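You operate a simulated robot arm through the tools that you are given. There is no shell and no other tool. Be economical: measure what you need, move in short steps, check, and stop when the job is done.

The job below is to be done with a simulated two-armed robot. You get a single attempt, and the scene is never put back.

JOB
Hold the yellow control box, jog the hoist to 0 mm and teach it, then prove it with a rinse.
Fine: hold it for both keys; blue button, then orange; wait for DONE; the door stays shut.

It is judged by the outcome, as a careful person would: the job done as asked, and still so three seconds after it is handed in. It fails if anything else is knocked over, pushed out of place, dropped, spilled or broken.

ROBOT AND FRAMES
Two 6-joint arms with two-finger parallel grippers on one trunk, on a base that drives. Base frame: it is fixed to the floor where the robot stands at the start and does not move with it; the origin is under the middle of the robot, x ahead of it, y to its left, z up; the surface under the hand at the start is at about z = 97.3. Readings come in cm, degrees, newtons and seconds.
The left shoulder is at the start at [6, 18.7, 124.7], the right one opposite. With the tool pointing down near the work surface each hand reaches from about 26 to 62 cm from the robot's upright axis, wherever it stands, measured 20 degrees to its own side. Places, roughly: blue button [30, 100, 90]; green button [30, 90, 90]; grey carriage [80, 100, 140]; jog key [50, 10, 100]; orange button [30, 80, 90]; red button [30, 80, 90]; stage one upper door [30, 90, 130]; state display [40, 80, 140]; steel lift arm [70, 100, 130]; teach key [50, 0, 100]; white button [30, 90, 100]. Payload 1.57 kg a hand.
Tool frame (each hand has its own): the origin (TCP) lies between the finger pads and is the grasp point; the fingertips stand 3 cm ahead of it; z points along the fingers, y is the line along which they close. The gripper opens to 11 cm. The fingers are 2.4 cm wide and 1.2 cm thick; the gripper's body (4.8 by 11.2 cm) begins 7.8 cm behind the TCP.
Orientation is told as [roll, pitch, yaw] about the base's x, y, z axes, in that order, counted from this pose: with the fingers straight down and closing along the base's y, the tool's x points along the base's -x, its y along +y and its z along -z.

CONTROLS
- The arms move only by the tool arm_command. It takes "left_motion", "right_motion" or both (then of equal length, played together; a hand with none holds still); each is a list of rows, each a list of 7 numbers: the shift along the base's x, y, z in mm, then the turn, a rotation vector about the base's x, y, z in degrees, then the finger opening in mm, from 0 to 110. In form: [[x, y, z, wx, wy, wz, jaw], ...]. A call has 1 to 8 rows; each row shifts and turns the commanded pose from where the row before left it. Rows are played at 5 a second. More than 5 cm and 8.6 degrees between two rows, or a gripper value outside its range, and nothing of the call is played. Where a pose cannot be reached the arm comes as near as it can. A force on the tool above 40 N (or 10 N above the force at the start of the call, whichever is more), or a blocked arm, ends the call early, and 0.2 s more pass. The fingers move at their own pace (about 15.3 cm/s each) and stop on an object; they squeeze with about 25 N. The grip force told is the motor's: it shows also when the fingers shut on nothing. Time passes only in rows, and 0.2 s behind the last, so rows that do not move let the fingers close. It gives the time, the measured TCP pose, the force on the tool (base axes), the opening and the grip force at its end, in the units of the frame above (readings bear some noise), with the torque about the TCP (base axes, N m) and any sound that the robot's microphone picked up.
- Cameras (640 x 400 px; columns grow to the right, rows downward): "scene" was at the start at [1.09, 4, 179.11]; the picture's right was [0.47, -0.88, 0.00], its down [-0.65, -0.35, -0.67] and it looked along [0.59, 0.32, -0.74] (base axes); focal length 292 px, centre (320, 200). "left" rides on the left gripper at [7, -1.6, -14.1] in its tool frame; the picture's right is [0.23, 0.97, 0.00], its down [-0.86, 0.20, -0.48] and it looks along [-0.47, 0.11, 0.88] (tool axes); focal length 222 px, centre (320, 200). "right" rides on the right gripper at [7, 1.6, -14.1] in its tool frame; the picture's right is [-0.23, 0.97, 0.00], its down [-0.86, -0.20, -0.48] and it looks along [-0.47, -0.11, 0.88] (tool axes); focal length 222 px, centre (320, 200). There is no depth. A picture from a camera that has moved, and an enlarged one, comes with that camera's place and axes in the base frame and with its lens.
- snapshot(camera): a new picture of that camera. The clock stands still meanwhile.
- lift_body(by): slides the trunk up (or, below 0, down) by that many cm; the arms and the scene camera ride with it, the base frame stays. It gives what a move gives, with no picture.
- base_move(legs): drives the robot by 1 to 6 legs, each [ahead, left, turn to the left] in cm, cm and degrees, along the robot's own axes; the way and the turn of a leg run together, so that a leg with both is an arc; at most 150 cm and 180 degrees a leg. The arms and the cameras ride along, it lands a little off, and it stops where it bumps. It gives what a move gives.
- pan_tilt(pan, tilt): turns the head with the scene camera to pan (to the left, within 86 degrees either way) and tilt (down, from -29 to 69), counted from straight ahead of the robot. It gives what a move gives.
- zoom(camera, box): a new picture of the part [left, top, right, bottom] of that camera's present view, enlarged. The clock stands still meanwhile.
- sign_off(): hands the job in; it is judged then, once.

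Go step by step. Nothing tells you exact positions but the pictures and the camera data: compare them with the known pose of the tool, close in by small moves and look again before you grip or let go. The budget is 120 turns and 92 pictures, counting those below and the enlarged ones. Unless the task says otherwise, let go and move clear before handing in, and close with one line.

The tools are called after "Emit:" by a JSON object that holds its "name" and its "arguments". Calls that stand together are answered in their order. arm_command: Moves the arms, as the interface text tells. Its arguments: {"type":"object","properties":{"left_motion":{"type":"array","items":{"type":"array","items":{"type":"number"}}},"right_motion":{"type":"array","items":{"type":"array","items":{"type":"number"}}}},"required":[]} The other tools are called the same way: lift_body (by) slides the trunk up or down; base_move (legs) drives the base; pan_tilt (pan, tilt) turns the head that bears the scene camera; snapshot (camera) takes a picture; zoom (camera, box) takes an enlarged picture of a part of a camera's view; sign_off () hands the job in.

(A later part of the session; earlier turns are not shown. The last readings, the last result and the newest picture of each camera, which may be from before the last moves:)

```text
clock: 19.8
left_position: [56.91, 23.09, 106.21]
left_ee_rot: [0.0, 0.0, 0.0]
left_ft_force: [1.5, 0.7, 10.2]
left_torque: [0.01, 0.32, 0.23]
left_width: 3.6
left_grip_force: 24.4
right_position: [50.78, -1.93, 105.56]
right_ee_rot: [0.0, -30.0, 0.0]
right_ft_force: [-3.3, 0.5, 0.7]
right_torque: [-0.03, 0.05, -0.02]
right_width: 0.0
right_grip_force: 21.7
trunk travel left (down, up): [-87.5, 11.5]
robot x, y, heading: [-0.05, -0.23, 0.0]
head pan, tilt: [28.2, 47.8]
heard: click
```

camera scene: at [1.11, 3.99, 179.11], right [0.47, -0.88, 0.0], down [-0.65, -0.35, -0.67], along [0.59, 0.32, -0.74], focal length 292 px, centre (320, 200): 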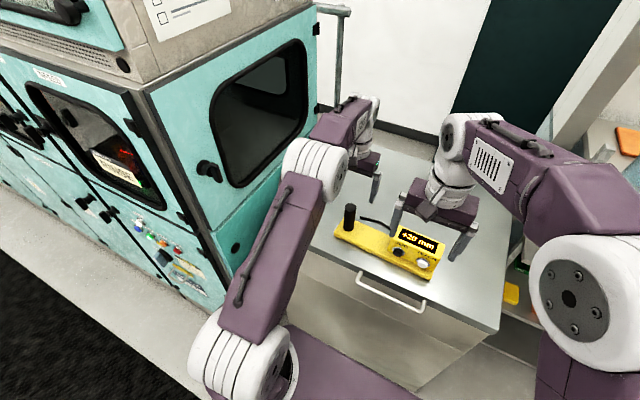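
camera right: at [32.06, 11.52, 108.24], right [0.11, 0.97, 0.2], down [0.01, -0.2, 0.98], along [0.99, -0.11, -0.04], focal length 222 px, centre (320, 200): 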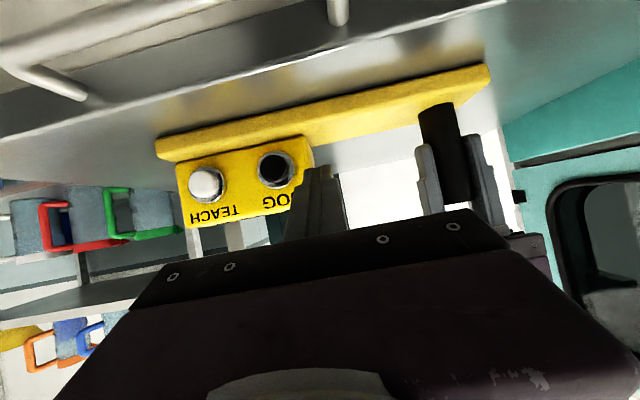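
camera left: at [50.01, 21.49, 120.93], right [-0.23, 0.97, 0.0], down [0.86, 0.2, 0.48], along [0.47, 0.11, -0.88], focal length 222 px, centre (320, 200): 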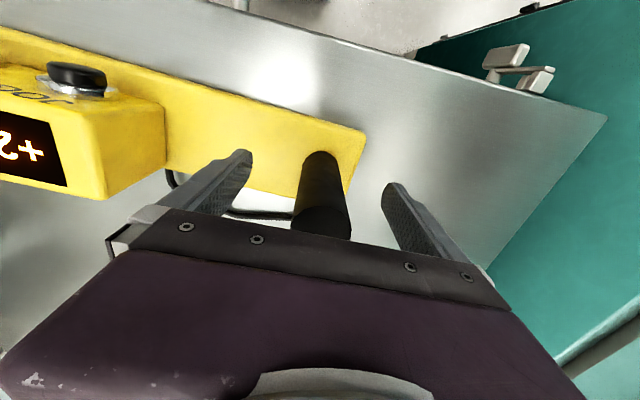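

Click. I'll release and read the display.

Emit:
{"name": "arm_command", "arguments": {"right_motion": [[-8, 0, 0, 0, 0, 0, 0], [-20, 0, 10, 0, 0, 0, 0], [-30, 0, 30, 0, 0, 0, 0], [0, 0, 40, 0, 0, 0, 0], [0, 0, 40, 0, 0, 0, 0]]}}

Emit:
{"name": "snapshot", "arguments": {"camera": "left"}}

Emit:
{"name": "snapshot", "arguments": {"camera": "right"}}

```text
clock: 21.0
left_position: [56.81, 23.04, 106.22]
left_ee_rot: [0.0, -0.1, 0.1]
left_ft_force: [-1.9, 0.1, 10.1]
left_torque: [-0.13, -0.28, -0.03]
left_width: 3.59
left_grip_force: 25.0
right_position: [44.92, -1.84, 117.71]
right_ee_rot: [0.0, -30.1, 0.0]
right_ft_force: [0.6, -0.7, -0.8]
right_torque: [0.01, -0.01, -0.01]
right_width: 0.0
right_grip_force: 21.1
trunk travel left (down, up): [-87.5, 11.5]
robot x, y, heading: [-0.2, -0.41, -0.1]
head pan, tilt: [28.2, 47.8]
```

```text
54 pictures are left
camera left: at [49.88, 21.48, 120.45], right [-0.23, 0.97, 0.0], down [0.85, 0.2, 0.48], along [0.47, 0.11, -0.88], focal length 222 px, centre (320, 200)
```

left: 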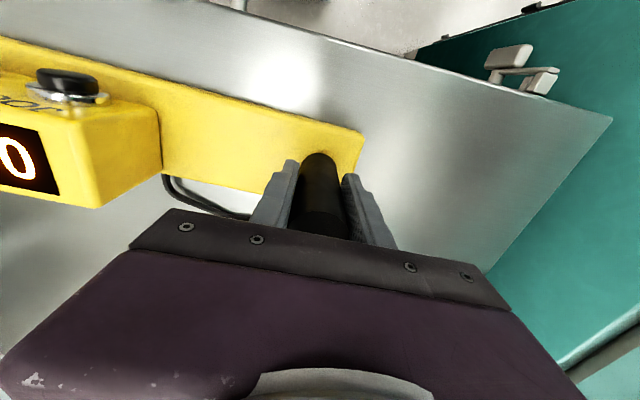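

```text
53 pictures are left
camera right: at [31.87, -0.36, 126.4], right [0.2, 0.97, 0.11], down [0.5, -0.2, 0.84], along [0.84, -0.11, -0.53], focal length 222 px, centre (320, 200)
```

right: 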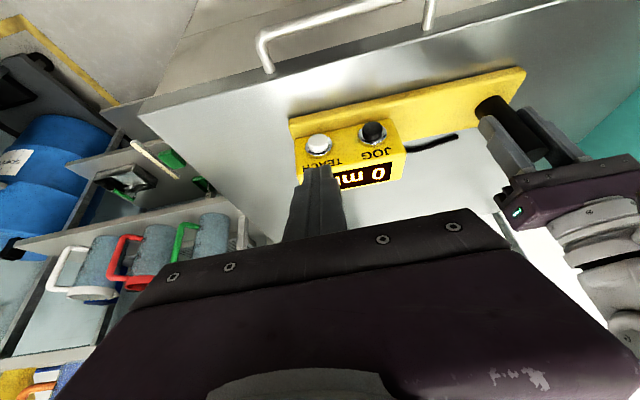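

TEACH is pressed at 0 mm. I'll let the box go: ease off the downward push, open, and rise clear.

Emit:
{"name": "arm_command", "arguments": {"left_motion": [[0, 0, 3, 0, 0, 0, 20], [0, 0, 1, 0, 0, 0, 60], [0, 0, 0, 0, 0, 0, 110], [0, 0, 0, 0, 0, 0, 110], [0, 0, 30, 0, 0, 0, 110], [0, 0, 40, 0, 0, 0, 110], [0, 0, 40, 0, 0, 0, 110], [-20, 0, 40, 0, 0, 0, 110]]}}

Emit:
{"name": "snapshot", "arguments": {"camera": "left"}}

Emit:
{"name": "pan_tilt", "arguments": {"pan": 60, "tilt": 35}}

Emit:
{"name": "snapshot", "arguments": {"camera": "scene"}}

```text
clock: 22.8
left_position: [54.73, 23.07, 121.63]
left_ee_rot: [-0.1, -0.1, -0.1]
left_ft_force: [-0.3, 0.8, 0.0]
left_torque: [0.03, -0.02, -0.01]
left_width: 10.99
left_grip_force: 0.1
right_position: [44.95, -1.92, 117.71]
right_ee_rot: [0.0, -30.1, 0.0]
right_ft_force: [-0.4, 0.1, -0.1]
right_torque: [-0.02, -0.02, 0.01]
right_width: 0.0
right_grip_force: 21.4
trunk travel left (down, up): [-87.5, 11.5]
robot x, y, heading: [0.16, 0.12, 0.2]
head pan, tilt: [28.2, 47.8]
```

```text
52 pictures are left
camera left: at [47.86, 21.53, 135.84], right [-0.23, 0.97, 0.0], down [0.85, 0.2, 0.48], along [0.47, 0.11, -0.88], focal length 222 px, centre (320, 200)
```

left: 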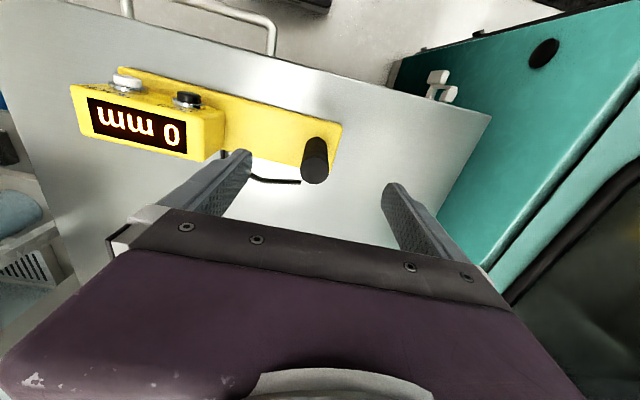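

```text
clock: 23.8
left_position: [55.12, 23.23, 121.45]
left_ee_rot: [-0.1, 0.0, -0.1]
left_ft_force: [-0.2, -0.4, 0.3]
left_torque: [0.02, 0.03, 0.01]
left_width: 10.97
left_grip_force: 0.1
right_position: [45.12, -1.98, 117.33]
right_ee_rot: [-0.1, -30.0, 0.0]
right_ft_force: [0.4, 0.2, 1.0]
right_torque: [0.01, 0.0, 0.01]
right_width: 0.01
right_grip_force: 21.2
trunk travel left (down, up): [-87.5, 11.5]
robot x, y, heading: [0.07, -0.01, 0.1]
head pan, tilt: [60.0, 35.0]
```

```text
51 pictures are left
camera scene: at [-1.37, 7.88, 180.98], right [0.87, -0.5, 0.0], down [-0.29, -0.5, -0.82], along [0.41, 0.71, -0.57], focal length 292 px, centre (320, 200)
```

scene: 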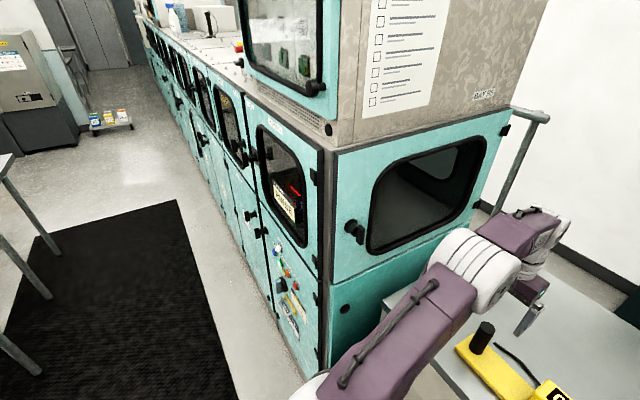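

The box is free and upright. Next I'll look closely at the machine's panel and display.

Emit:
{"name": "zoom", "arguments": {"camera": "scene", "box": [240, 110, 340, 240]}}

Emit:
{"name": "zoom", "arguments": {"camera": "scene", "box": [250, 225, 330, 335]}}

Emit:
{"name": "zoom", "arguments": {"camera": "scene", "box": [340, 0, 460, 120]}}

```text
3.08 times, centred on (290, 175) of scene
camera zoom: at [-1.37, 7.88, 180.98], right [0.87, -0.5, 0.0], down [-0.29, -0.5, -0.82], along [0.41, 0.71, -0.57], focal length 900 px, centre (412, 277)
```

zoom: 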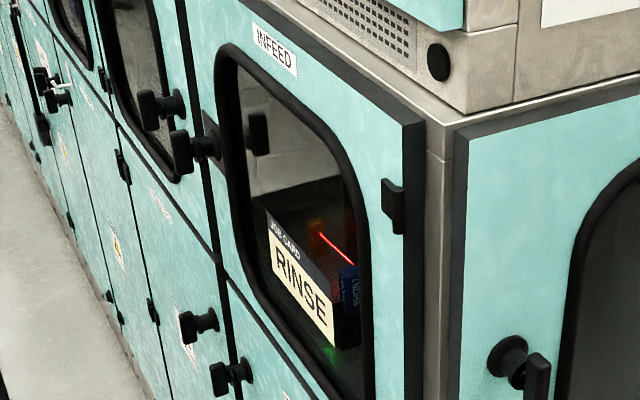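

```text
3.64 times, centred on (290, 280) of scene
camera zoom: at [-1.37, 7.88, 180.98], right [0.87, -0.5, 0.0], down [-0.29, -0.5, -0.82], along [0.41, 0.71, -0.57], focal length 1064 px, centre (429, -91)
```

zoom: 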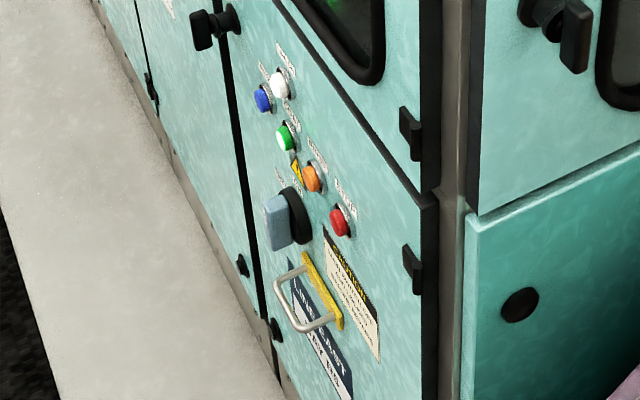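

```text
3.33 times, centred on (400, 60) of scene
camera zoom: at [-1.37, 7.88, 180.98], right [0.87, -0.5, 0.0], down [-0.29, -0.5, -0.82], along [0.41, 0.71, -0.57], focal length 975 px, centre (53, 667)
```

zoom: 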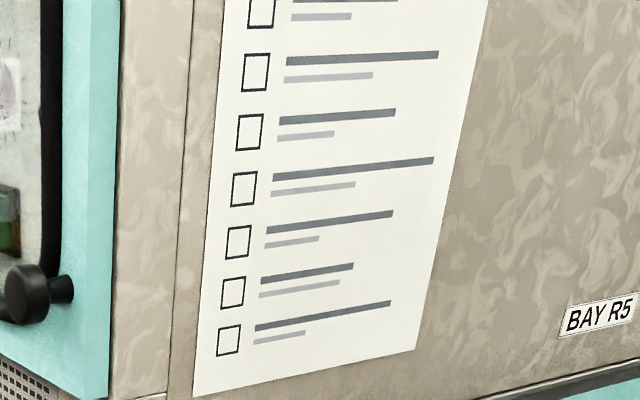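

Both buttons are on the front panel (facing -x, x about 30). I'll tuck the left hand in, back away from the cabinet and drive left to stand in front of the panel.

Emit:
{"name": "arm_command", "arguments": {"left_motion": [[-30, 0, 20, 0, 0, 0, 0], [-35, 0, 10, 0, 0, 0, 0], [-35, 0, 0, 0, 0, 0, 0], [-35, 0, 0, 0, 0, 0, 0]], "right_motion": [[-5, 0, 30, 0, 0, 0, 0], [-5, 0, 30, 0, 0, 0, 0], [-5, 0, 0, 0, 0, 0, 0], [0, 0, 0, 0, 0, 0, 0]]}}

Emit:
{"name": "base_move", "arguments": {"legs": [[-35, 0, 0]]}}

Emit:
{"name": "snapshot", "arguments": {"camera": "scene"}}

```text
clock: 24.8
left_position: [41.46, 23.27, 124.57]
left_ee_rot: [0.0, -0.1, 0.0]
left_ft_force: [0.1, -0.2, 0.4]
left_torque: [-0.01, -0.03, -0.04]
left_width: 0.01
left_grip_force: 21.1
right_position: [43.54, -1.97, 123.64]
right_ee_rot: [0.0, -30.0, 0.1]
right_ft_force: [-0.8, -0.2, 0.8]
right_torque: [0.01, -0.02, -0.02]
right_width: 0.01
right_grip_force: 21.7
trunk travel left (down, up): [-87.5, 11.5]
robot x, y, heading: [-0.21, 0.15, 0.1]
head pan, tilt: [60.0, 35.0]
```

```text
clock: 27.0
left_position: [6.66, 23.24, 124.49]
left_ee_rot: [0.0, 0.1, 0.1]
left_ft_force: [0.3, -0.1, 0.6]
left_torque: [0.0, 0.01, -0.03]
left_width: 0.0
left_grip_force: 21.3
right_position: [8.91, -1.9, 123.47]
right_ee_rot: [0.0, -29.9, 0.2]
right_ft_force: [0.5, 0.3, 0.3]
right_torque: [-0.01, 0.01, -0.03]
right_width: 0.0
right_grip_force: 21.7
trunk travel left (down, up): [-87.5, 11.5]
robot x, y, heading: [-34.84, 0.14, 0.2]
head pan, tilt: [60.0, 35.0]
```

```text
47 pictures are left
camera scene: at [-36.19, 7.86, 180.98], right [0.87, -0.5, 0.0], down [-0.29, -0.5, -0.82], along [0.41, 0.71, -0.57], focal length 292 px, centre (320, 200)
```

scene: 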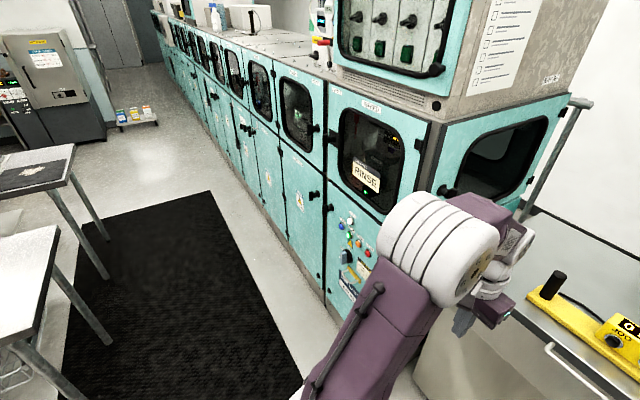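

The way to the left is clear. I'll drive 72 cm left and look at the panel.

Emit:
{"name": "base_move", "arguments": {"legs": [[0, 72, 0]]}}

Emit:
{"name": "pan_tilt", "arguments": {"pan": 15, "tilt": 48}}

Emit:
{"name": "snapshot", "arguments": {"camera": "scene"}}

Emit:
{"name": "snapshot", "arguments": {"camera": "left"}}

```text
clock: 31.0
left_position: [6.11, 95.25, 124.64]
left_ee_rot: [0.1, -0.1, 0.3]
left_ft_force: [0.0, 0.1, 0.5]
left_torque: [-0.02, -0.03, -0.01]
left_width: 0.0
left_grip_force: 20.7
right_position: [8.28, 70.06, 123.59]
right_ee_rot: [0.1, -30.0, 0.3]
right_ft_force: [0.6, -0.9, -0.2]
right_torque: [-0.01, 0.01, 0.0]
right_width: 0.01
right_grip_force: 21.3
trunk travel left (down, up): [-87.5, 11.5]
robot x, y, heading: [-35.32, 71.86, 0.4]
head pan, tilt: [60.0, 35.0]
```

```text
clock: 32.1
left_position: [5.93, 95.31, 124.61]
left_ee_rot: [0.0, -0.1, 0.3]
left_ft_force: [0.5, 0.1, 0.0]
left_torque: [0.01, 0.01, 0.01]
left_width: 0.0
left_grip_force: 21.5
right_position: [8.35, 70.25, 123.57]
right_ee_rot: [0.0, -30.0, 0.3]
right_ft_force: [-0.4, -0.1, 0.3]
right_torque: [0.0, 0.0, 0.03]
right_width: 0.0
right_grip_force: 21.4
trunk travel left (down, up): [-87.5, 11.5]
robot x, y, heading: [-35.1, 71.83, 0.1]
head pan, tilt: [15.0, 48.0]
```

```text
46 pictures are left
camera scene: at [-33.6, 74.23, 179.08], right [0.26, -0.96, 0.0], down [-0.72, -0.2, -0.67], along [0.65, 0.18, -0.74], focal length 292 px, centre (320, 200)
```

scene: 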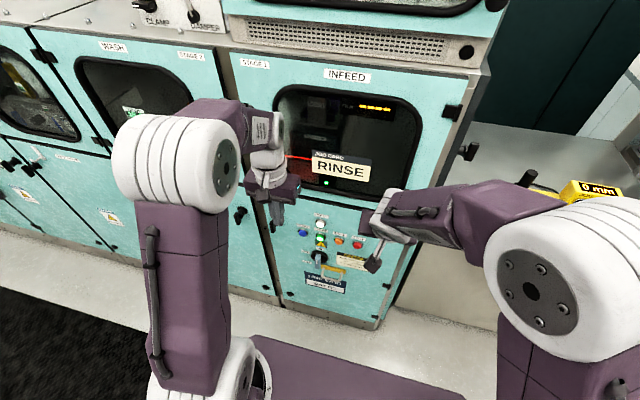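

```text
45 pictures are left
camera left: at [-0.91, 93.68, 138.81], right [-0.23, 0.97, 0.0], down [0.85, 0.2, 0.48], along [0.47, 0.11, -0.88], focal length 222 px, centre (320, 200)
```

left: 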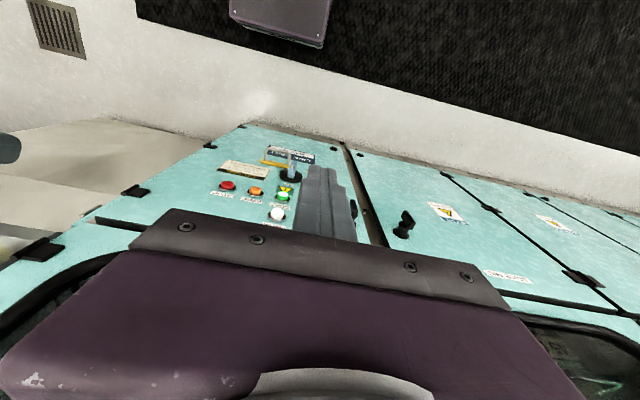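

Emit:
{"name": "zoom", "arguments": {"camera": "scene", "box": [280, 200, 400, 300]}}

Emit:
{"name": "zoom", "arguments": {"camera": "scene", "box": [270, 80, 430, 200]}}

Emit:
{"name": "zoom", "arguments": {"camera": "left", "box": [190, 130, 330, 230]}}

```text
4.00 times, centred on (340, 250) of scene
camera zoom: at [-33.6, 74.23, 179.08], right [0.26, -0.96, 0.0], down [-0.72, -0.2, -0.67], along [0.65, 0.18, -0.74], focal length 1170 px, centre (240, 0)
```

zoom: 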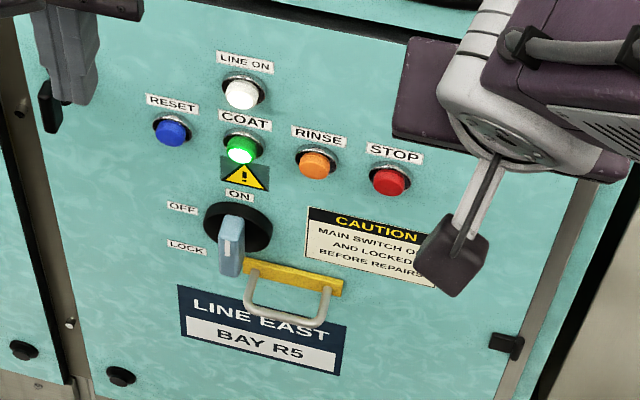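

```text
3.33 times, centred on (350, 140) of scene
camera zoom: at [-33.6, 74.23, 179.08], right [0.26, -0.96, 0.0], down [-0.72, -0.2, -0.67], along [0.65, 0.18, -0.74], focal length 975 px, centre (220, 400)
```

zoom: 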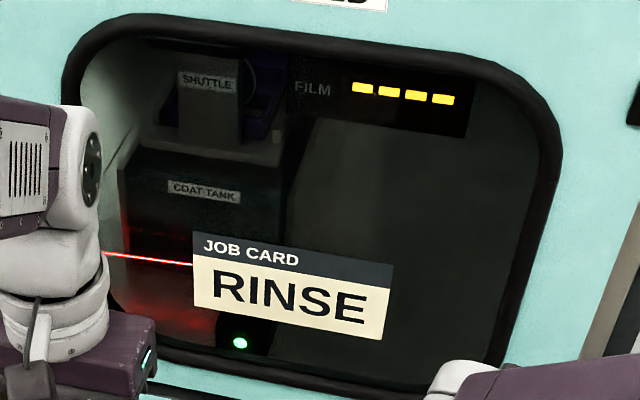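

```text
4.00 times, centred on (260, 180) of left
camera zoom: at [-0.91, 93.68, 138.81], right [-0.23, 0.97, 0.0], down [0.85, 0.2, 0.48], along [0.47, 0.11, -0.88], focal length 888 px, centre (560, 280)
```

zoom: 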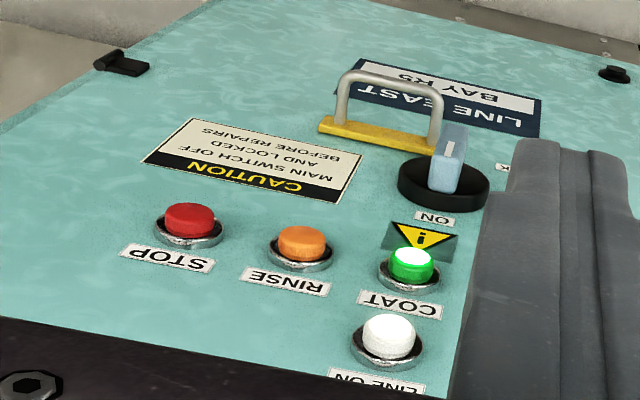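

The blue button is RESET, the orange one is RINSE, and the green light is COAT. Blue is at roughly [24, 96.5, 94] and orange at [24, 83.6, 94.5]. I'll lower the trunk and tilt the left hand to face the panel so I can measure better.

Emit:
{"name": "lift_body", "arguments": {"by": -18}}

Emit:
{"name": "arm_command", "arguments": {"left_motion": [[0, 0, 0, 0, -8, 0, 0], [0, 0, 0, 0, -8, 0, 0], [0, 0, 0, 0, -8, 0, 0], [0, 0, 0, 0, -8, 0, 0], [0, 0, 0, 0, -8, 0, 0], [0, 0, 0, 0, 0, 0, 0]], "right_motion": [[0, -30, 0, 0, 0, 0, 0], [0, -30, 0, 0, 0, 0, 0], [0, -30, 0, 0, 0, 0, 0], [0, -30, 0, 0, 0, 0, 0], [0, 0, 0, 0, 0, 0, 0], [0, 0, 0, 0, 0, 0, 0]]}}

Emit:
{"name": "snapshot", "arguments": {"camera": "left"}}

Emit:
{"name": "snapshot", "arguments": {"camera": "scene"}}

```text
clock: 34.1
left_position: [5.95, 95.22, 106.49]
left_ee_rot: [0.0, 0.0, 0.4]
left_ft_force: [-0.5, 0.0, -0.1]
left_torque: [0.02, 0.0, 0.02]
left_width: 0.01
left_grip_force: 21.3
right_position: [8.27, 70.23, 105.55]
right_ee_rot: [0.0, -30.0, 0.3]
right_ft_force: [-0.3, 0.4, 0.3]
right_torque: [-0.01, 0.0, -0.01]
right_width: 0.04
right_grip_force: 21.5
trunk travel left (down, up): [-69.5, 29.5]
robot x, y, heading: [-35.06, 71.62, 0.3]
head pan, tilt: [15.0, 48.0]
```

```text
clock: 35.5
left_position: [6.09, 94.21, 106.53]
left_ee_rot: [-3.0, -33.1, 0.3]
left_ft_force: [0.2, 0.8, -0.5]
left_torque: [0.0, 0.0, 0.0]
left_width: 0.0
left_grip_force: 21.2
left hand out of reach, approached as far as the arm can: row 5
right_position: [8.39, 58.24, 105.66]
right_ee_rot: [0.1, -30.1, 0.3]
right_ft_force: [-0.5, 0.8, -0.2]
right_torque: [0.01, -0.02, -0.05]
right_width: 0.03
right_grip_force: 21.4
trunk travel left (down, up): [-69.5, 29.5]
robot x, y, heading: [-35.61, 72.03, 0.6]
head pan, tilt: [15.0, 48.0]
```

```text
41 pictures are left
camera left: at [-7.51, 93.24, 114.69], right [-0.17, 0.97, -0.17], down [0.46, 0.23, 0.86], along [0.87, 0.07, -0.48], focal length 222 px, centre (320, 200)
```

left: 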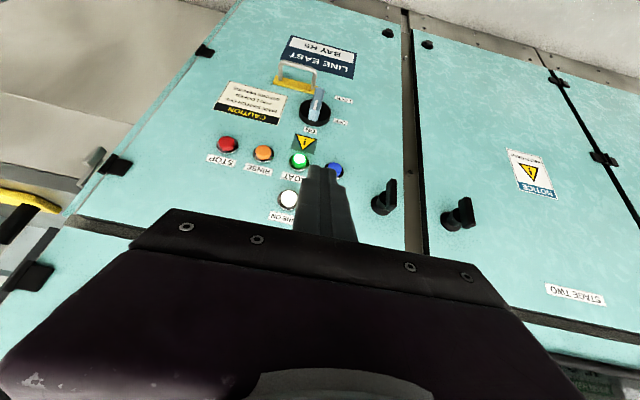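

```text
40 pictures are left
camera scene: at [-33.6, 74.25, 161.08], right [0.26, -0.96, 0.0], down [-0.72, -0.2, -0.67], along [0.65, 0.18, -0.74], focal length 292 px, centre (320, 200)
```

scene: 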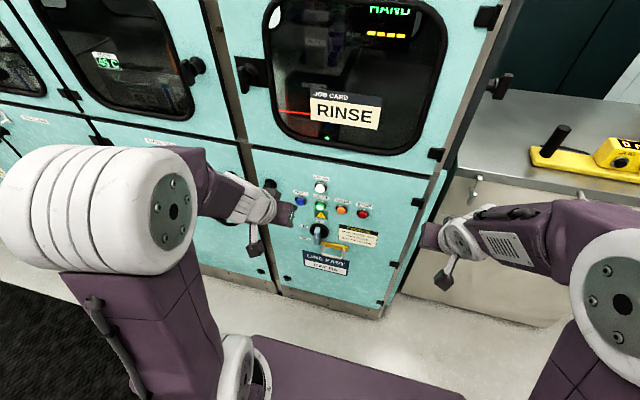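

The upper display now reads HAND. Triangulating again puts blue at about [30, 98.6, 86] and orange at [30, 83.8, 86]. I'll drive 12 cm closer.

Emit:
{"name": "base_move", "arguments": {"legs": [[12, 0, -0.3]]}}

Emit:
{"name": "arm_command", "arguments": {"left_motion": [[0, 5, -25, 0, 0, 0, 0], [0, 10, -30, 0, 0, 0, 0], [0, 10, -30, 0, 0, 0, 0], [0, 10, -30, 0, 0, 0, 0], [0, 10, -20, 0, 0, 0, 0], [0, 0, -15, 0, 0, 0, 0], [0, 0, 0, 0, 0, 0, 0]]}}

Emit:
{"name": "snapshot", "arguments": {"camera": "left"}}

Emit:
{"name": "snapshot", "arguments": {"camera": "scene"}}

```text
clock: 36.7
left_position: [18.0, 93.91, 106.51]
left_ee_rot: [-3.0, -33.2, 0.0]
left_ft_force: [-1.0, 1.2, -0.1]
left_torque: [-0.05, 0.01, 0.04]
left_width: 0.0
left_grip_force: 21.1
right_position: [20.08, 58.03, 105.67]
right_ee_rot: [0.0, -30.0, 0.0]
right_ft_force: [-0.2, 0.5, 0.0]
right_torque: [-0.01, -0.02, 0.03]
right_width: 0.01
right_grip_force: 21.6
trunk travel left (down, up): [-69.5, 29.5]
robot x, y, heading: [-23.34, 72.15, 0.3]
head pan, tilt: [15.0, 48.0]
```

```text
clock: 38.3
left_position: [18.44, 98.72, 91.84]
left_ee_rot: [-3.5, -32.9, 0.2]
left_ft_force: [-0.7, -0.3, 1.0]
left_torque: [0.01, 0.03, 0.01]
left_width: 0.01
left_grip_force: 21.5
left hand out of reach, approached as far as the arm can: row 6
right_position: [20.09, 58.05, 105.69]
right_ee_rot: [0.0, -30.0, 0.0]
right_ft_force: [-0.7, -0.3, 0.0]
right_torque: [0.01, 0.03, -0.01]
right_width: 0.0
right_grip_force: 20.7
trunk travel left (down, up): [-69.5, 29.5]
robot x, y, heading: [-23.48, 71.88, -0.1]
head pan, tilt: [15.0, 48.0]
```

```text
39 pictures are left
camera left: at [4.9, 97.88, 100.06], right [-0.16, 0.97, -0.17], down [0.46, 0.23, 0.86], along [0.87, 0.06, -0.49], focal length 222 px, centre (320, 200)
```

left: 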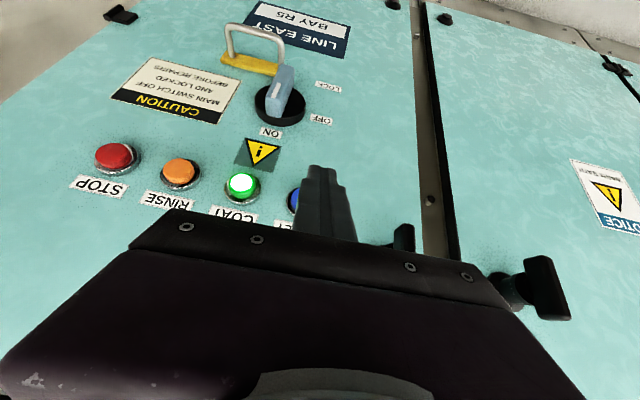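

```text
38 pictures are left
camera scene: at [-21.66, 74.27, 161.08], right [0.26, -0.97, 0.0], down [-0.72, -0.19, -0.67], along [0.65, 0.17, -0.74], focal length 292 px, centre (320, 200)
```

scene: 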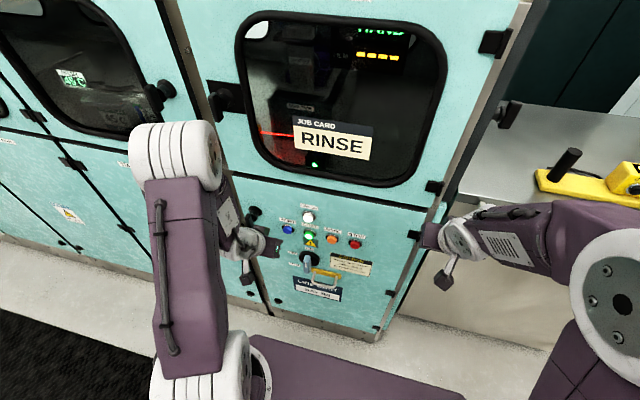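

The fingertip is just above and left of blue. I'll move forward, then down into line, stopping about 2–3 cm short of the button.

Emit:
{"name": "arm_command", "arguments": {"left_motion": [[20, -2, -5, 3, 0, 0, 0], [20, -2, -12, 0, 0, 0, 0], [10, -2, -12, 0, 0, 0, 0], [0, 0, -12, 0, 0, 0, 0], [0, 0, 0, 0, 0, 0, 0]]}}

Emit:
{"name": "snapshot", "arguments": {"camera": "left"}}

Emit:
{"name": "zoom", "arguments": {"camera": "scene", "box": [240, 180, 380, 280]}}

```text
clock: 39.5
left_position: [24.43, 99.0, 89.42]
left_ee_rot: [-0.2, -32.9, -1.7]
left_ft_force: [-20.8, -4.0, 4.0]
left_torque: [-0.04, 0.23, -0.15]
left_width: 0.0
left_grip_force: 21.4
left hand out of reach, approached as far as the arm can: row 1, 4
right_position: [19.75, 57.97, 105.93]
right_ee_rot: [-0.1, -30.2, 0.0]
right_ft_force: [-0.5, -0.5, -0.6]
right_torque: [-0.04, -0.01, 0.04]
right_width: 0.0
right_grip_force: 21.4
trunk travel left (down, up): [-69.5, 29.5]
robot x, y, heading: [-23.87, 72.4, 0.0]
head pan, tilt: [15.0, 48.0]
heard: click
```

```text
37 pictures are left
camera left: at [10.86, 97.83, 97.62], right [-0.16, 0.98, -0.12], down [0.47, 0.19, 0.86], along [0.87, 0.08, -0.49], focal length 222 px, centre (320, 200)
```

left: 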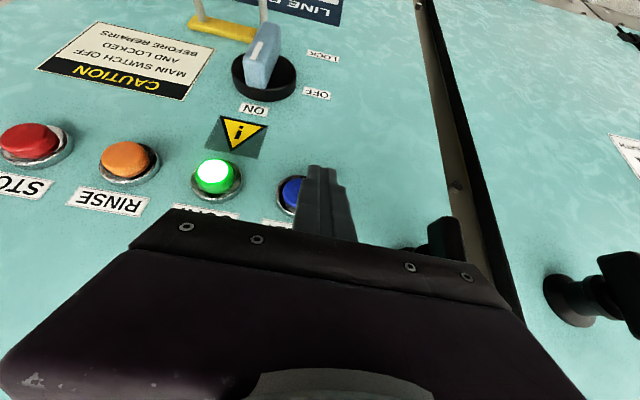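

```text
4.00 times, centred on (310, 230) of scene
camera zoom: at [-22.22, 74.17, 161.09], right [0.26, -0.97, 0.0], down [-0.72, -0.19, -0.67], along [0.65, 0.17, -0.74], focal length 1170 px, centre (360, 80)
```

zoom: 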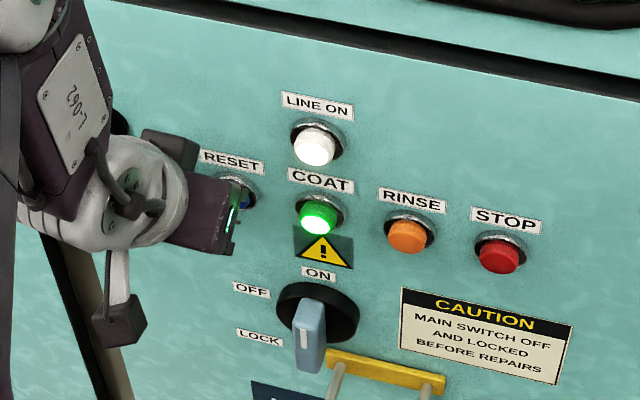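

I met the button earlier than expected: a click at 21 N. I'll back off straight away and check the display.

Emit:
{"name": "arm_command", "arguments": {"left_motion": [[-15, 0, 0, 0, 0, 0, 0], [-15, 0, 0, 0, 0, 0, 0]]}}

Emit:
{"name": "pan_tilt", "arguments": {"pan": 15, "tilt": 35}}

Emit:
{"name": "snapshot", "arguments": {"camera": "scene"}}

Emit:
{"name": "snapshot", "arguments": {"camera": "left"}}

```text
clock: 40.1
left_position: [23.28, 100.01, 90.75]
left_ee_rot: [0.1, -33.2, -1.9]
left_ft_force: [-0.5, 0.5, 0.3]
left_torque: [-0.01, 0.0, 0.02]
left_width: 0.0
left_grip_force: 21.1
left hand out of reach, approached as far as the arm can: row 1, 2
right_position: [20.17, 58.11, 105.66]
right_ee_rot: [0.1, -30.1, 0.0]
right_ft_force: [-0.5, 0.6, -0.1]
right_torque: [-0.01, -0.04, 0.02]
right_width: 0.0
right_grip_force: 21.5
trunk travel left (down, up): [-69.5, 29.5]
robot x, y, heading: [-23.47, 72.06, -0.1]
head pan, tilt: [15.0, 48.0]
```

```text
clock: 40.9
left_position: [23.28, 99.92, 90.52]
left_ee_rot: [0.0, -32.8, -1.8]
left_ft_force: [-0.5, 0.4, 0.5]
left_torque: [0.01, -0.04, 0.0]
left_width: 0.0
left_grip_force: 21.5
right_position: [20.1, 57.98, 105.61]
right_ee_rot: [0.0, -30.0, 0.0]
right_ft_force: [-1.1, 0.5, 0.2]
right_torque: [0.01, -0.02, 0.01]
right_width: 0.01
right_grip_force: 21.1
trunk travel left (down, up): [-69.5, 29.5]
robot x, y, heading: [-23.22, 71.97, -0.1]
head pan, tilt: [15.0, 35.0]
```

```text
35 pictures are left
camera scene: at [-20.72, 74.52, 162.97], right [0.26, -0.97, 0.0], down [-0.55, -0.15, -0.82], along [0.79, 0.21, -0.57], focal length 292 px, centre (320, 200)
```

scene: 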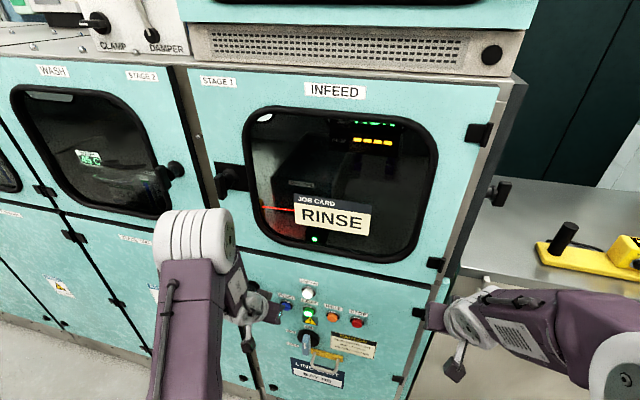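

```text
34 pictures are left
camera left: at [9.67, 98.77, 98.73], right [-0.16, 0.98, -0.12], down [0.46, 0.19, 0.87], along [0.87, 0.08, -0.48], focal length 222 px, centre (320, 200)
```

left: 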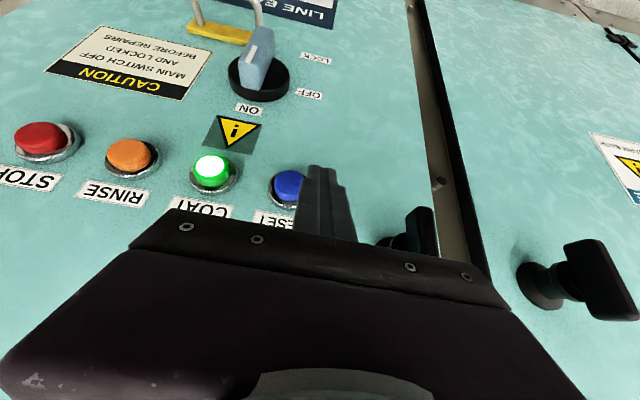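

Emit:
{"name": "zoom", "arguments": {"camera": "scene", "box": [330, 100, 430, 160]}}

Emit:
{"name": "snapshot", "arguments": {"camera": "right"}}

```text
6.40 times, centred on (380, 130) of scene
camera zoom: at [-20.72, 74.52, 162.97], right [0.26, -0.97, 0.0], down [-0.55, -0.15, -0.82], along [0.79, 0.21, -0.57], focal length 1872 px, centre (-64, 648)
```

zoom: 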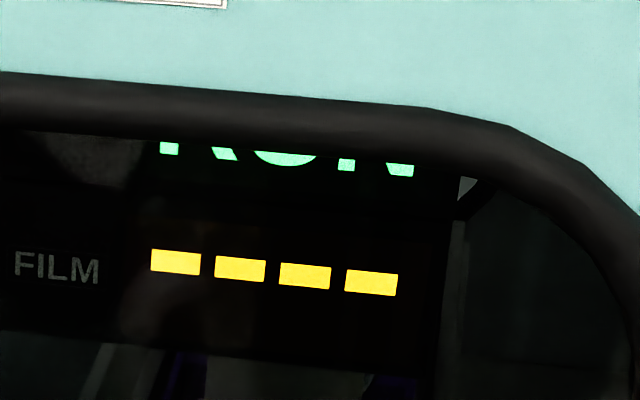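

```text
32 pictures are left
camera right: at [7.12, 59.65, 114.44], right [0.2, 0.97, 0.11], down [0.5, -0.2, 0.84], along [0.84, -0.11, -0.53], focal length 222 px, centre (320, 200)
```

right: 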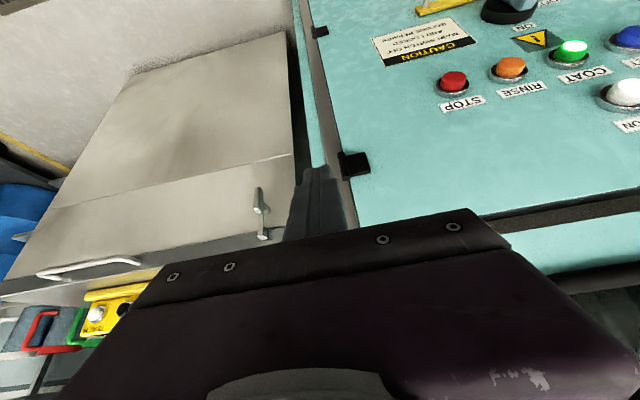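

The bottoms of the letters read like RUN, so the reset took. Orange RINSE sits at about [27, 83.5, 88]. I'll back the base off 8 cm so the arm has room to slide past the green button.

Emit:
{"name": "base_move", "arguments": {"legs": [[-8, 0, 0]]}}

Emit:
{"name": "arm_command", "arguments": {"left_motion": [[20, -35, 0, 0, 0, 0, 0], [10, -35, 0, 0, 0, 0, 0], [0, -35, 0, 0, 0, 0, 0], [0, -35, 0, 0, 0, 0, 0], [0, -25, 0, 0, 0, 2, 0], [0, 0, 0, 0, 0, 0, 0]]}}

Emit:
{"name": "snapshot", "arguments": {"camera": "left"}}

Emit:
{"name": "snapshot", "arguments": {"camera": "scene"}}

```text
clock: 41.9
left_position: [15.35, 99.91, 90.58]
left_ee_rot: [-0.1, -32.8, -1.8]
left_ft_force: [-1.4, -0.7, 0.1]
left_torque: [-0.03, 0.0, -0.01]
left_width: 0.0
left_grip_force: 21.4
right_position: [12.28, 57.96, 105.68]
right_ee_rot: [0.1, -30.0, 0.0]
right_ft_force: [0.1, 0.1, -0.5]
right_torque: [0.0, 0.01, 0.02]
right_width: 0.0
right_grip_force: 21.6
trunk travel left (down, up): [-69.5, 29.5]
robot x, y, heading: [-31.33, 72.19, 0.2]
head pan, tilt: [15.0, 35.0]
```

```text
clock: 43.3
left_position: [18.15, 94.71, 91.11]
left_ee_rot: [-0.6, -32.7, -0.6]
left_ft_force: [0.4, 0.9, 0.3]
left_torque: [0.0, 0.0, 0.01]
left_width: 0.01
left_grip_force: 21.5
left hand out of reach, approached as far as the arm can: row 2, 3, 4, 5
right_position: [12.25, 58.05, 105.72]
right_ee_rot: [0.0, -30.0, 0.1]
right_ft_force: [0.7, -0.3, 0.0]
right_torque: [0.0, -0.05, -0.02]
right_width: 0.0
right_grip_force: 21.2
trunk travel left (down, up): [-69.5, 29.5]
robot x, y, heading: [-31.17, 71.75, -0.0]
head pan, tilt: [15.0, 35.0]
```

```text
31 pictures are left
camera left: at [4.6, 93.45, 99.42], right [-0.17, 0.98, -0.13], down [0.46, 0.2, 0.86], along [0.87, 0.09, -0.49], focal length 222 px, centre (320, 200)
```

left: 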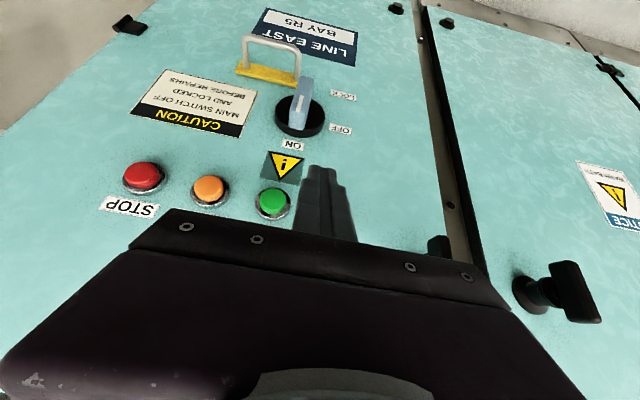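

```text
30 pictures are left
camera scene: at [-28.7, 74.51, 162.98], right [0.26, -0.97, 0.0], down [-0.55, -0.15, -0.82], along [0.79, 0.21, -0.57], focal length 292 px, centre (320, 200)
```

scene: 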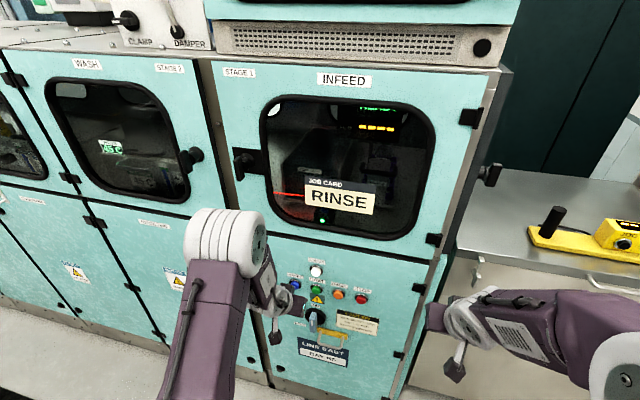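

I'll shift the base itself 11 cm right instead of the arm, since the arm is cramped. I'll check the display too, as the green light has gone out.

Emit:
{"name": "base_move", "arguments": {"legs": [[0, -11.2, 0]]}}

Emit:
{"name": "snapshot", "arguments": {"camera": "left"}}

Emit:
{"name": "zoom", "arguments": {"camera": "scene", "box": [320, 80, 480, 180]}}

```text
clock: 44.5
left_position: [18.06, 83.67, 91.16]
left_ee_rot: [-0.7, -32.8, -0.7]
left_ft_force: [-0.7, -0.8, 0.3]
left_torque: [0.01, 0.02, 0.03]
left_width: 0.0
left_grip_force: 21.1
right_position: [12.13, 46.96, 105.66]
right_ee_rot: [0.0, -30.0, 0.1]
right_ft_force: [-1.6, 0.1, 0.2]
right_torque: [0.0, -0.01, 0.01]
right_width: 0.0
right_grip_force: 21.6
trunk travel left (down, up): [-69.5, 29.5]
robot x, y, heading: [-31.38, 60.48, 0.2]
head pan, tilt: [15.0, 35.0]
```

```text
29 pictures are left
camera left: at [4.58, 82.37, 99.41], right [-0.17, 0.98, -0.13], down [0.46, 0.2, 0.86], along [0.87, 0.09, -0.49], focal length 222 px, centre (320, 200)
```

left: 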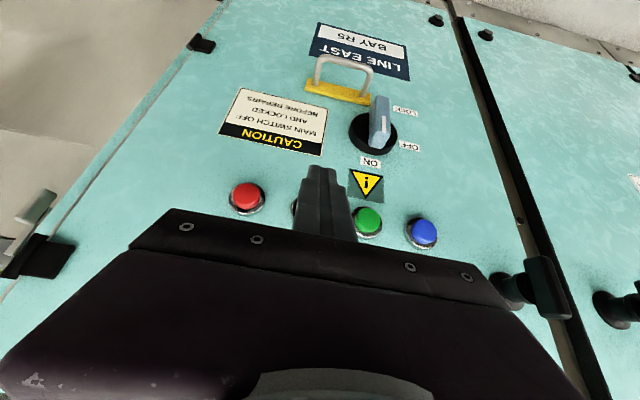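

```text
4.00 times, centred on (400, 130) of scene
camera zoom: at [-28.71, 63.44, 162.98], right [0.26, -0.97, 0.0], down [-0.55, -0.15, -0.82], along [0.79, 0.21, -0.57], focal length 1170 px, centre (0, 480)
```

zoom: 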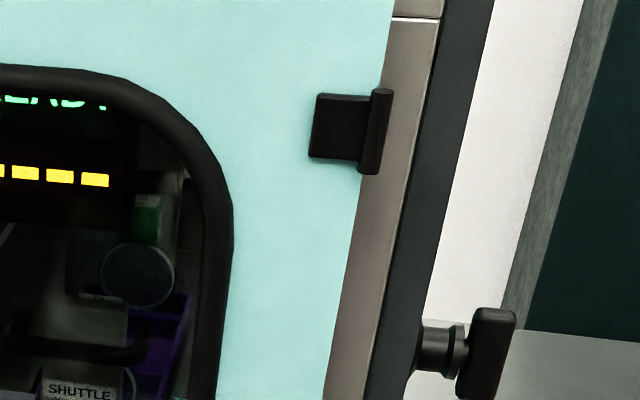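

Emit:
{"name": "zoom", "arguments": {"camera": "scene", "box": [260, 85, 360, 145]}}

Emit:
{"name": "zoom", "arguments": {"camera": "left", "box": [220, 140, 460, 260]}}

```text
6.40 times, centred on (310, 115) of scene
camera zoom: at [-28.71, 63.44, 162.98], right [0.26, -0.97, 0.0], down [-0.55, -0.15, -0.82], along [0.79, 0.21, -0.57], focal length 1872 px, centre (384, 744)
```

zoom: 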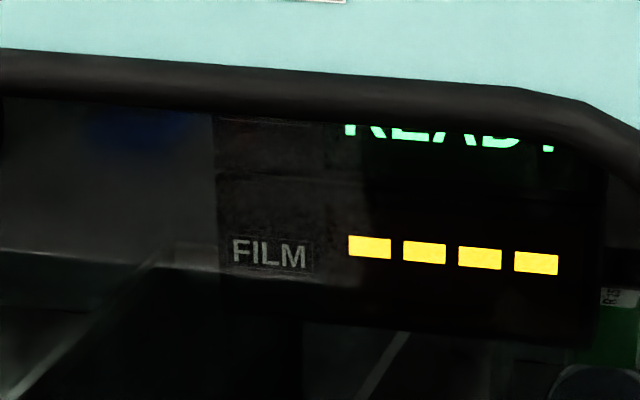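

```text
2.67 times, centred on (340, 200) of left
camera zoom: at [4.58, 82.37, 99.41], right [-0.17, 0.98, -0.13], down [0.46, 0.2, 0.86], along [0.87, 0.09, -0.49], focal length 592 px, centre (267, 200)
```

zoom: 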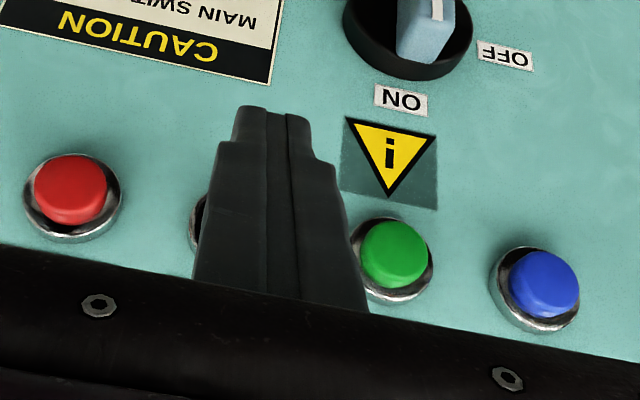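

READY. The fingertip is in line with orange at y 83.7. I'll move forward and slightly down, then creep in.

Emit:
{"name": "arm_command", "arguments": {"left_motion": [[15, 0, 0, 0, 0, 0, 0], [15, 0, -4, 0, 0, 0, 0], [10, 0, -8, 0, 0, 0, 0], [0, 0, 0, 0, 0, 0, 0]]}}

Emit:
{"name": "snapshot", "arguments": {"camera": "left"}}

Emit:
{"name": "zoom", "arguments": {"camera": "scene", "box": [180, 240, 320, 340]}}

```text
clock: 45.5
left_position: [22.13, 83.62, 90.08]
left_ee_rot: [-0.6, -32.7, -0.5]
left_ft_force: [0.6, 0.7, 0.2]
left_torque: [0.01, 0.0, -0.02]
left_width: 0.01
left_grip_force: 21.5
right_position: [12.28, 47.05, 105.78]
right_ee_rot: [0.0, -30.0, 0.1]
right_ft_force: [0.7, 0.4, -0.8]
right_torque: [0.06, 0.02, 0.0]
right_width: 0.0
right_grip_force: 21.4
trunk travel left (down, up): [-69.5, 29.5]
robot x, y, heading: [-31.2, 60.71, 0.1]
head pan, tilt: [15.0, 35.0]
```

```text
25 pictures are left
camera left: at [8.58, 82.33, 98.22], right [-0.17, 0.98, -0.13], down [0.46, 0.2, 0.86], along [0.87, 0.09, -0.49], focal length 222 px, centre (320, 200)
```

left: 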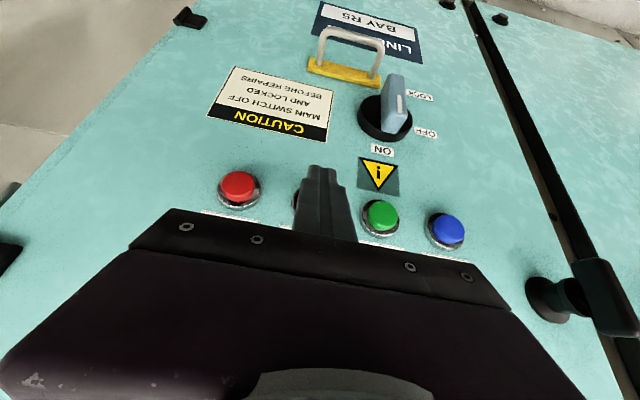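

```text
4.00 times, centred on (250, 290) of scene
camera zoom: at [-28.73, 63.42, 162.98], right [0.26, -0.97, 0.0], down [-0.55, -0.15, -0.82], along [0.79, 0.21, -0.57], focal length 1170 px, centre (600, -160)
```

zoom: 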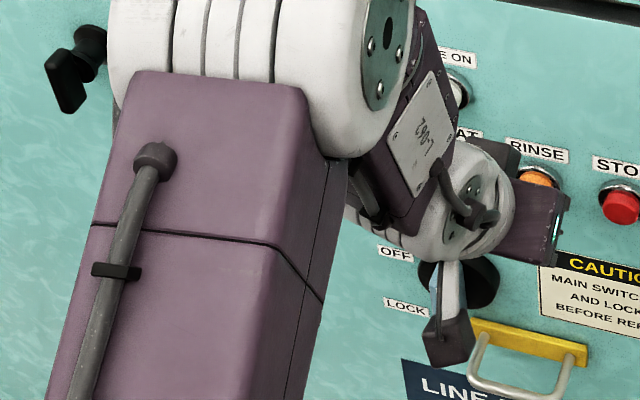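

Lined up between red and green. I'll creep onto orange.

Emit:
{"name": "arm_command", "arguments": {"left_motion": [[8, 0, 0, 0, 0, 0, 0], [4, 0, 0, 0, 0, 0, 0], [2, 0, 0, 0, 0, 0, 0]]}}

```text
clock: 46.3
left_position: [23.46, 83.61, 90.06]
left_ee_rot: [-0.7, -32.7, -0.7]
left_ft_force: [0.0, -0.7, 0.5]
left_torque: [0.03, -0.01, 0.04]
left_width: 0.0
left_grip_force: 20.9
right_position: [12.19, 46.96, 105.7]
right_ee_rot: [0.0, -30.1, 0.1]
right_ft_force: [-0.7, -0.3, 0.2]
right_torque: [-0.02, 0.0, 0.0]
right_width: 0.01
right_grip_force: 20.9
trunk travel left (down, up): [-69.5, 29.5]
robot x, y, heading: [-31.38, 60.52, 0.0]
head pan, tilt: [15.0, 35.0]
```

Emit:
{"name": "arm_command", "arguments": {"left_motion": [[3, 0, 0, 0, 0, 0, 0], [2, 0, 0, 0, 0, 0, 0], [2, 0, 0, 0, 0, 0, 0]]}}

```text
clock: 47.1
left_position: [24.05, 83.61, 89.92]
left_ee_rot: [-0.7, -32.7, -0.6]
left_ft_force: [-3.4, 0.5, 0.0]
left_torque: [0.0, 0.04, 0.0]
left_width: 0.0
left_grip_force: 21.5
right_position: [12.12, 46.86, 105.68]
right_ee_rot: [0.0, -30.0, 0.1]
right_ft_force: [-0.9, -0.3, -0.1]
right_torque: [0.0, 0.01, -0.03]
right_width: 0.0
right_grip_force: 21.9
trunk travel left (down, up): [-69.5, 29.5]
robot x, y, heading: [-31.49, 60.94, 0.1]
head pan, tilt: [15.0, 35.0]
heard: click
```

A click on orange. I'll back off and watch the state.

Emit:
{"name": "arm_command", "arguments": {"left_motion": [[-10, 0, 0, 0, 0, 0, 0], [-20, 0, 0, 0, 0, 0, 0], [-10, 0, 5, 0, 0, 0, 0]]}}

Emit:
{"name": "base_move", "arguments": {"legs": [[-12, 0, 0]]}}

Emit:
{"name": "snapshot", "arguments": {"camera": "scene"}}

```text
clock: 47.9
left_position: [20.14, 83.67, 90.5]
left_ee_rot: [-0.7, -32.8, -0.6]
left_ft_force: [-0.2, 0.1, -0.5]
left_torque: [-0.01, 0.0, -0.01]
left_width: 0.0
left_grip_force: 21.2
right_position: [12.22, 46.82, 105.64]
right_ee_rot: [0.0, -29.9, 0.1]
right_ft_force: [0.1, 0.6, -1.1]
right_torque: [0.0, -0.01, 0.02]
right_width: 0.0
right_grip_force: 21.9
trunk travel left (down, up): [-69.5, 29.5]
robot x, y, heading: [-31.15, 60.96, 0.3]
head pan, tilt: [15.0, 35.0]
```

```text
clock: 49.2
left_position: [8.26, 83.66, 90.47]
left_ee_rot: [-0.7, -32.7, -0.6]
left_ft_force: [0.2, 0.2, 0.3]
left_torque: [0.01, -0.02, 0.01]
left_width: 0.0
left_grip_force: 21.0
right_position: [0.33, 46.92, 105.68]
right_ee_rot: [0.0, -29.9, 0.2]
right_ft_force: [0.2, 0.4, 0.3]
right_torque: [0.03, -0.03, 0.03]
right_width: 0.0
right_grip_force: 21.0
trunk travel left (down, up): [-69.5, 29.5]
robot x, y, heading: [-43.48, 60.82, 0.0]
head pan, tilt: [15.0, 35.0]
```

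```text
23 pictures are left
camera scene: at [-40.58, 63.35, 162.98], right [0.26, -0.97, 0.0], down [-0.55, -0.15, -0.82], along [0.79, 0.21, -0.57], focal length 292 px, centre (320, 200)
```

scene: 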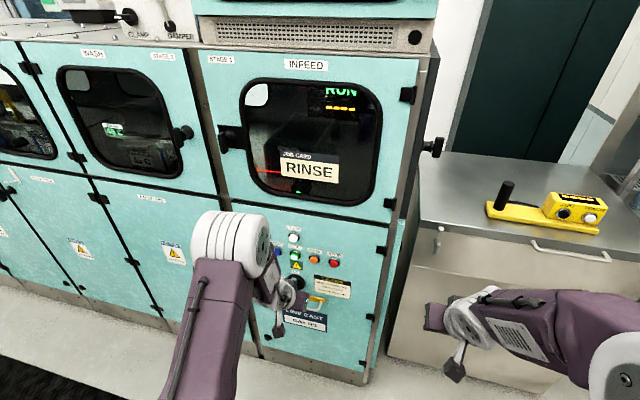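

It shows RUN and the box stands where it was. I'll wait without moving.

Emit:
{"name": "arm_command", "arguments": {"left_motion": [[0, 0, 0, 0, 0, 0, 0], [0, 0, 0, 0, 0, 0, 0], [0, 0, 0, 0, 0, 0, 0], [0, 0, 0, 0, 0, 0, 0], [0, 0, 0, 0, 0, 0, 0], [0, 0, 0, 0, 0, 0, 0], [0, 0, 0, 0, 0, 0, 0], [0, 0, 0, 0, 0, 0, 0]]}}

Emit:
{"name": "arm_command", "arguments": {"left_motion": [[0, 0, 0, 0, 0, 0, 0], [0, 0, 0, 0, 0, 0, 0], [0, 0, 0, 0, 0, 0, 0], [0, 0, 0, 0, 0, 0, 0], [0, 0, 0, 0, 0, 0, 0], [0, 0, 0, 0, 0, 0, 0], [0, 0, 0, 0, 0, 0, 0], [0, 0, 0, 0, 0, 0, 0]]}}

Emit:
{"name": "zoom", "arguments": {"camera": "scene", "box": [230, 70, 400, 200]}}

```text
clock: 51.0
left_position: [8.16, 83.56, 90.53]
left_ee_rot: [-0.6, -32.8, -0.6]
left_ft_force: [-0.5, 0.1, 0.9]
left_torque: [-0.01, 0.01, -0.01]
left_width: 0.0
left_grip_force: 21.3
right_position: [0.19, 46.95, 105.62]
right_ee_rot: [0.0, -30.1, 0.1]
right_ft_force: [0.5, 0.3, 0.0]
right_torque: [0.01, 0.01, 0.0]
right_width: 0.0
right_grip_force: 21.8
trunk travel left (down, up): [-69.5, 29.5]
robot x, y, heading: [-43.33, 60.81, 0.1]
head pan, tilt: [15.0, 35.0]
```

```text
clock: 52.8
left_position: [8.23, 83.66, 90.43]
left_ee_rot: [-0.7, -32.8, -0.7]
left_ft_force: [0.7, 0.4, 0.3]
left_torque: [-0.02, 0.01, -0.01]
left_width: 0.01
left_grip_force: 20.9
right_position: [0.25, 46.85, 105.51]
right_ee_rot: [0.0, -30.0, 0.1]
right_ft_force: [0.0, 0.3, -0.2]
right_torque: [0.0, -0.04, -0.02]
right_width: 0.0
right_grip_force: 21.2
trunk travel left (down, up): [-69.5, 29.5]
robot x, y, heading: [-43.38, 60.35, 0.1]
head pan, tilt: [15.0, 35.0]
```

```text
3.08 times, centred on (315, 135) of scene
camera zoom: at [-40.71, 63.35, 162.98], right [0.26, -0.97, 0.0], down [-0.55, -0.15, -0.82], along [0.79, 0.21, -0.57], focal length 900 px, centre (335, 400)
```

zoom: 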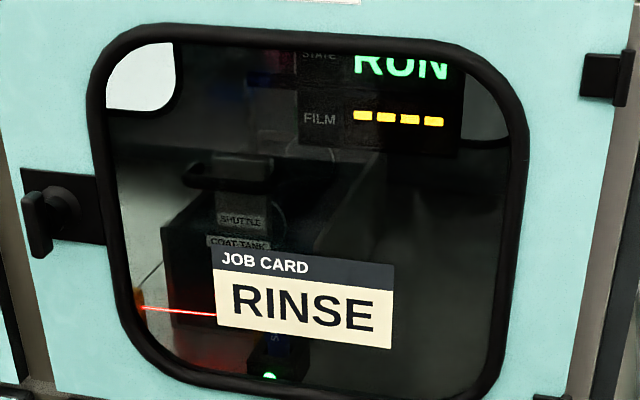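

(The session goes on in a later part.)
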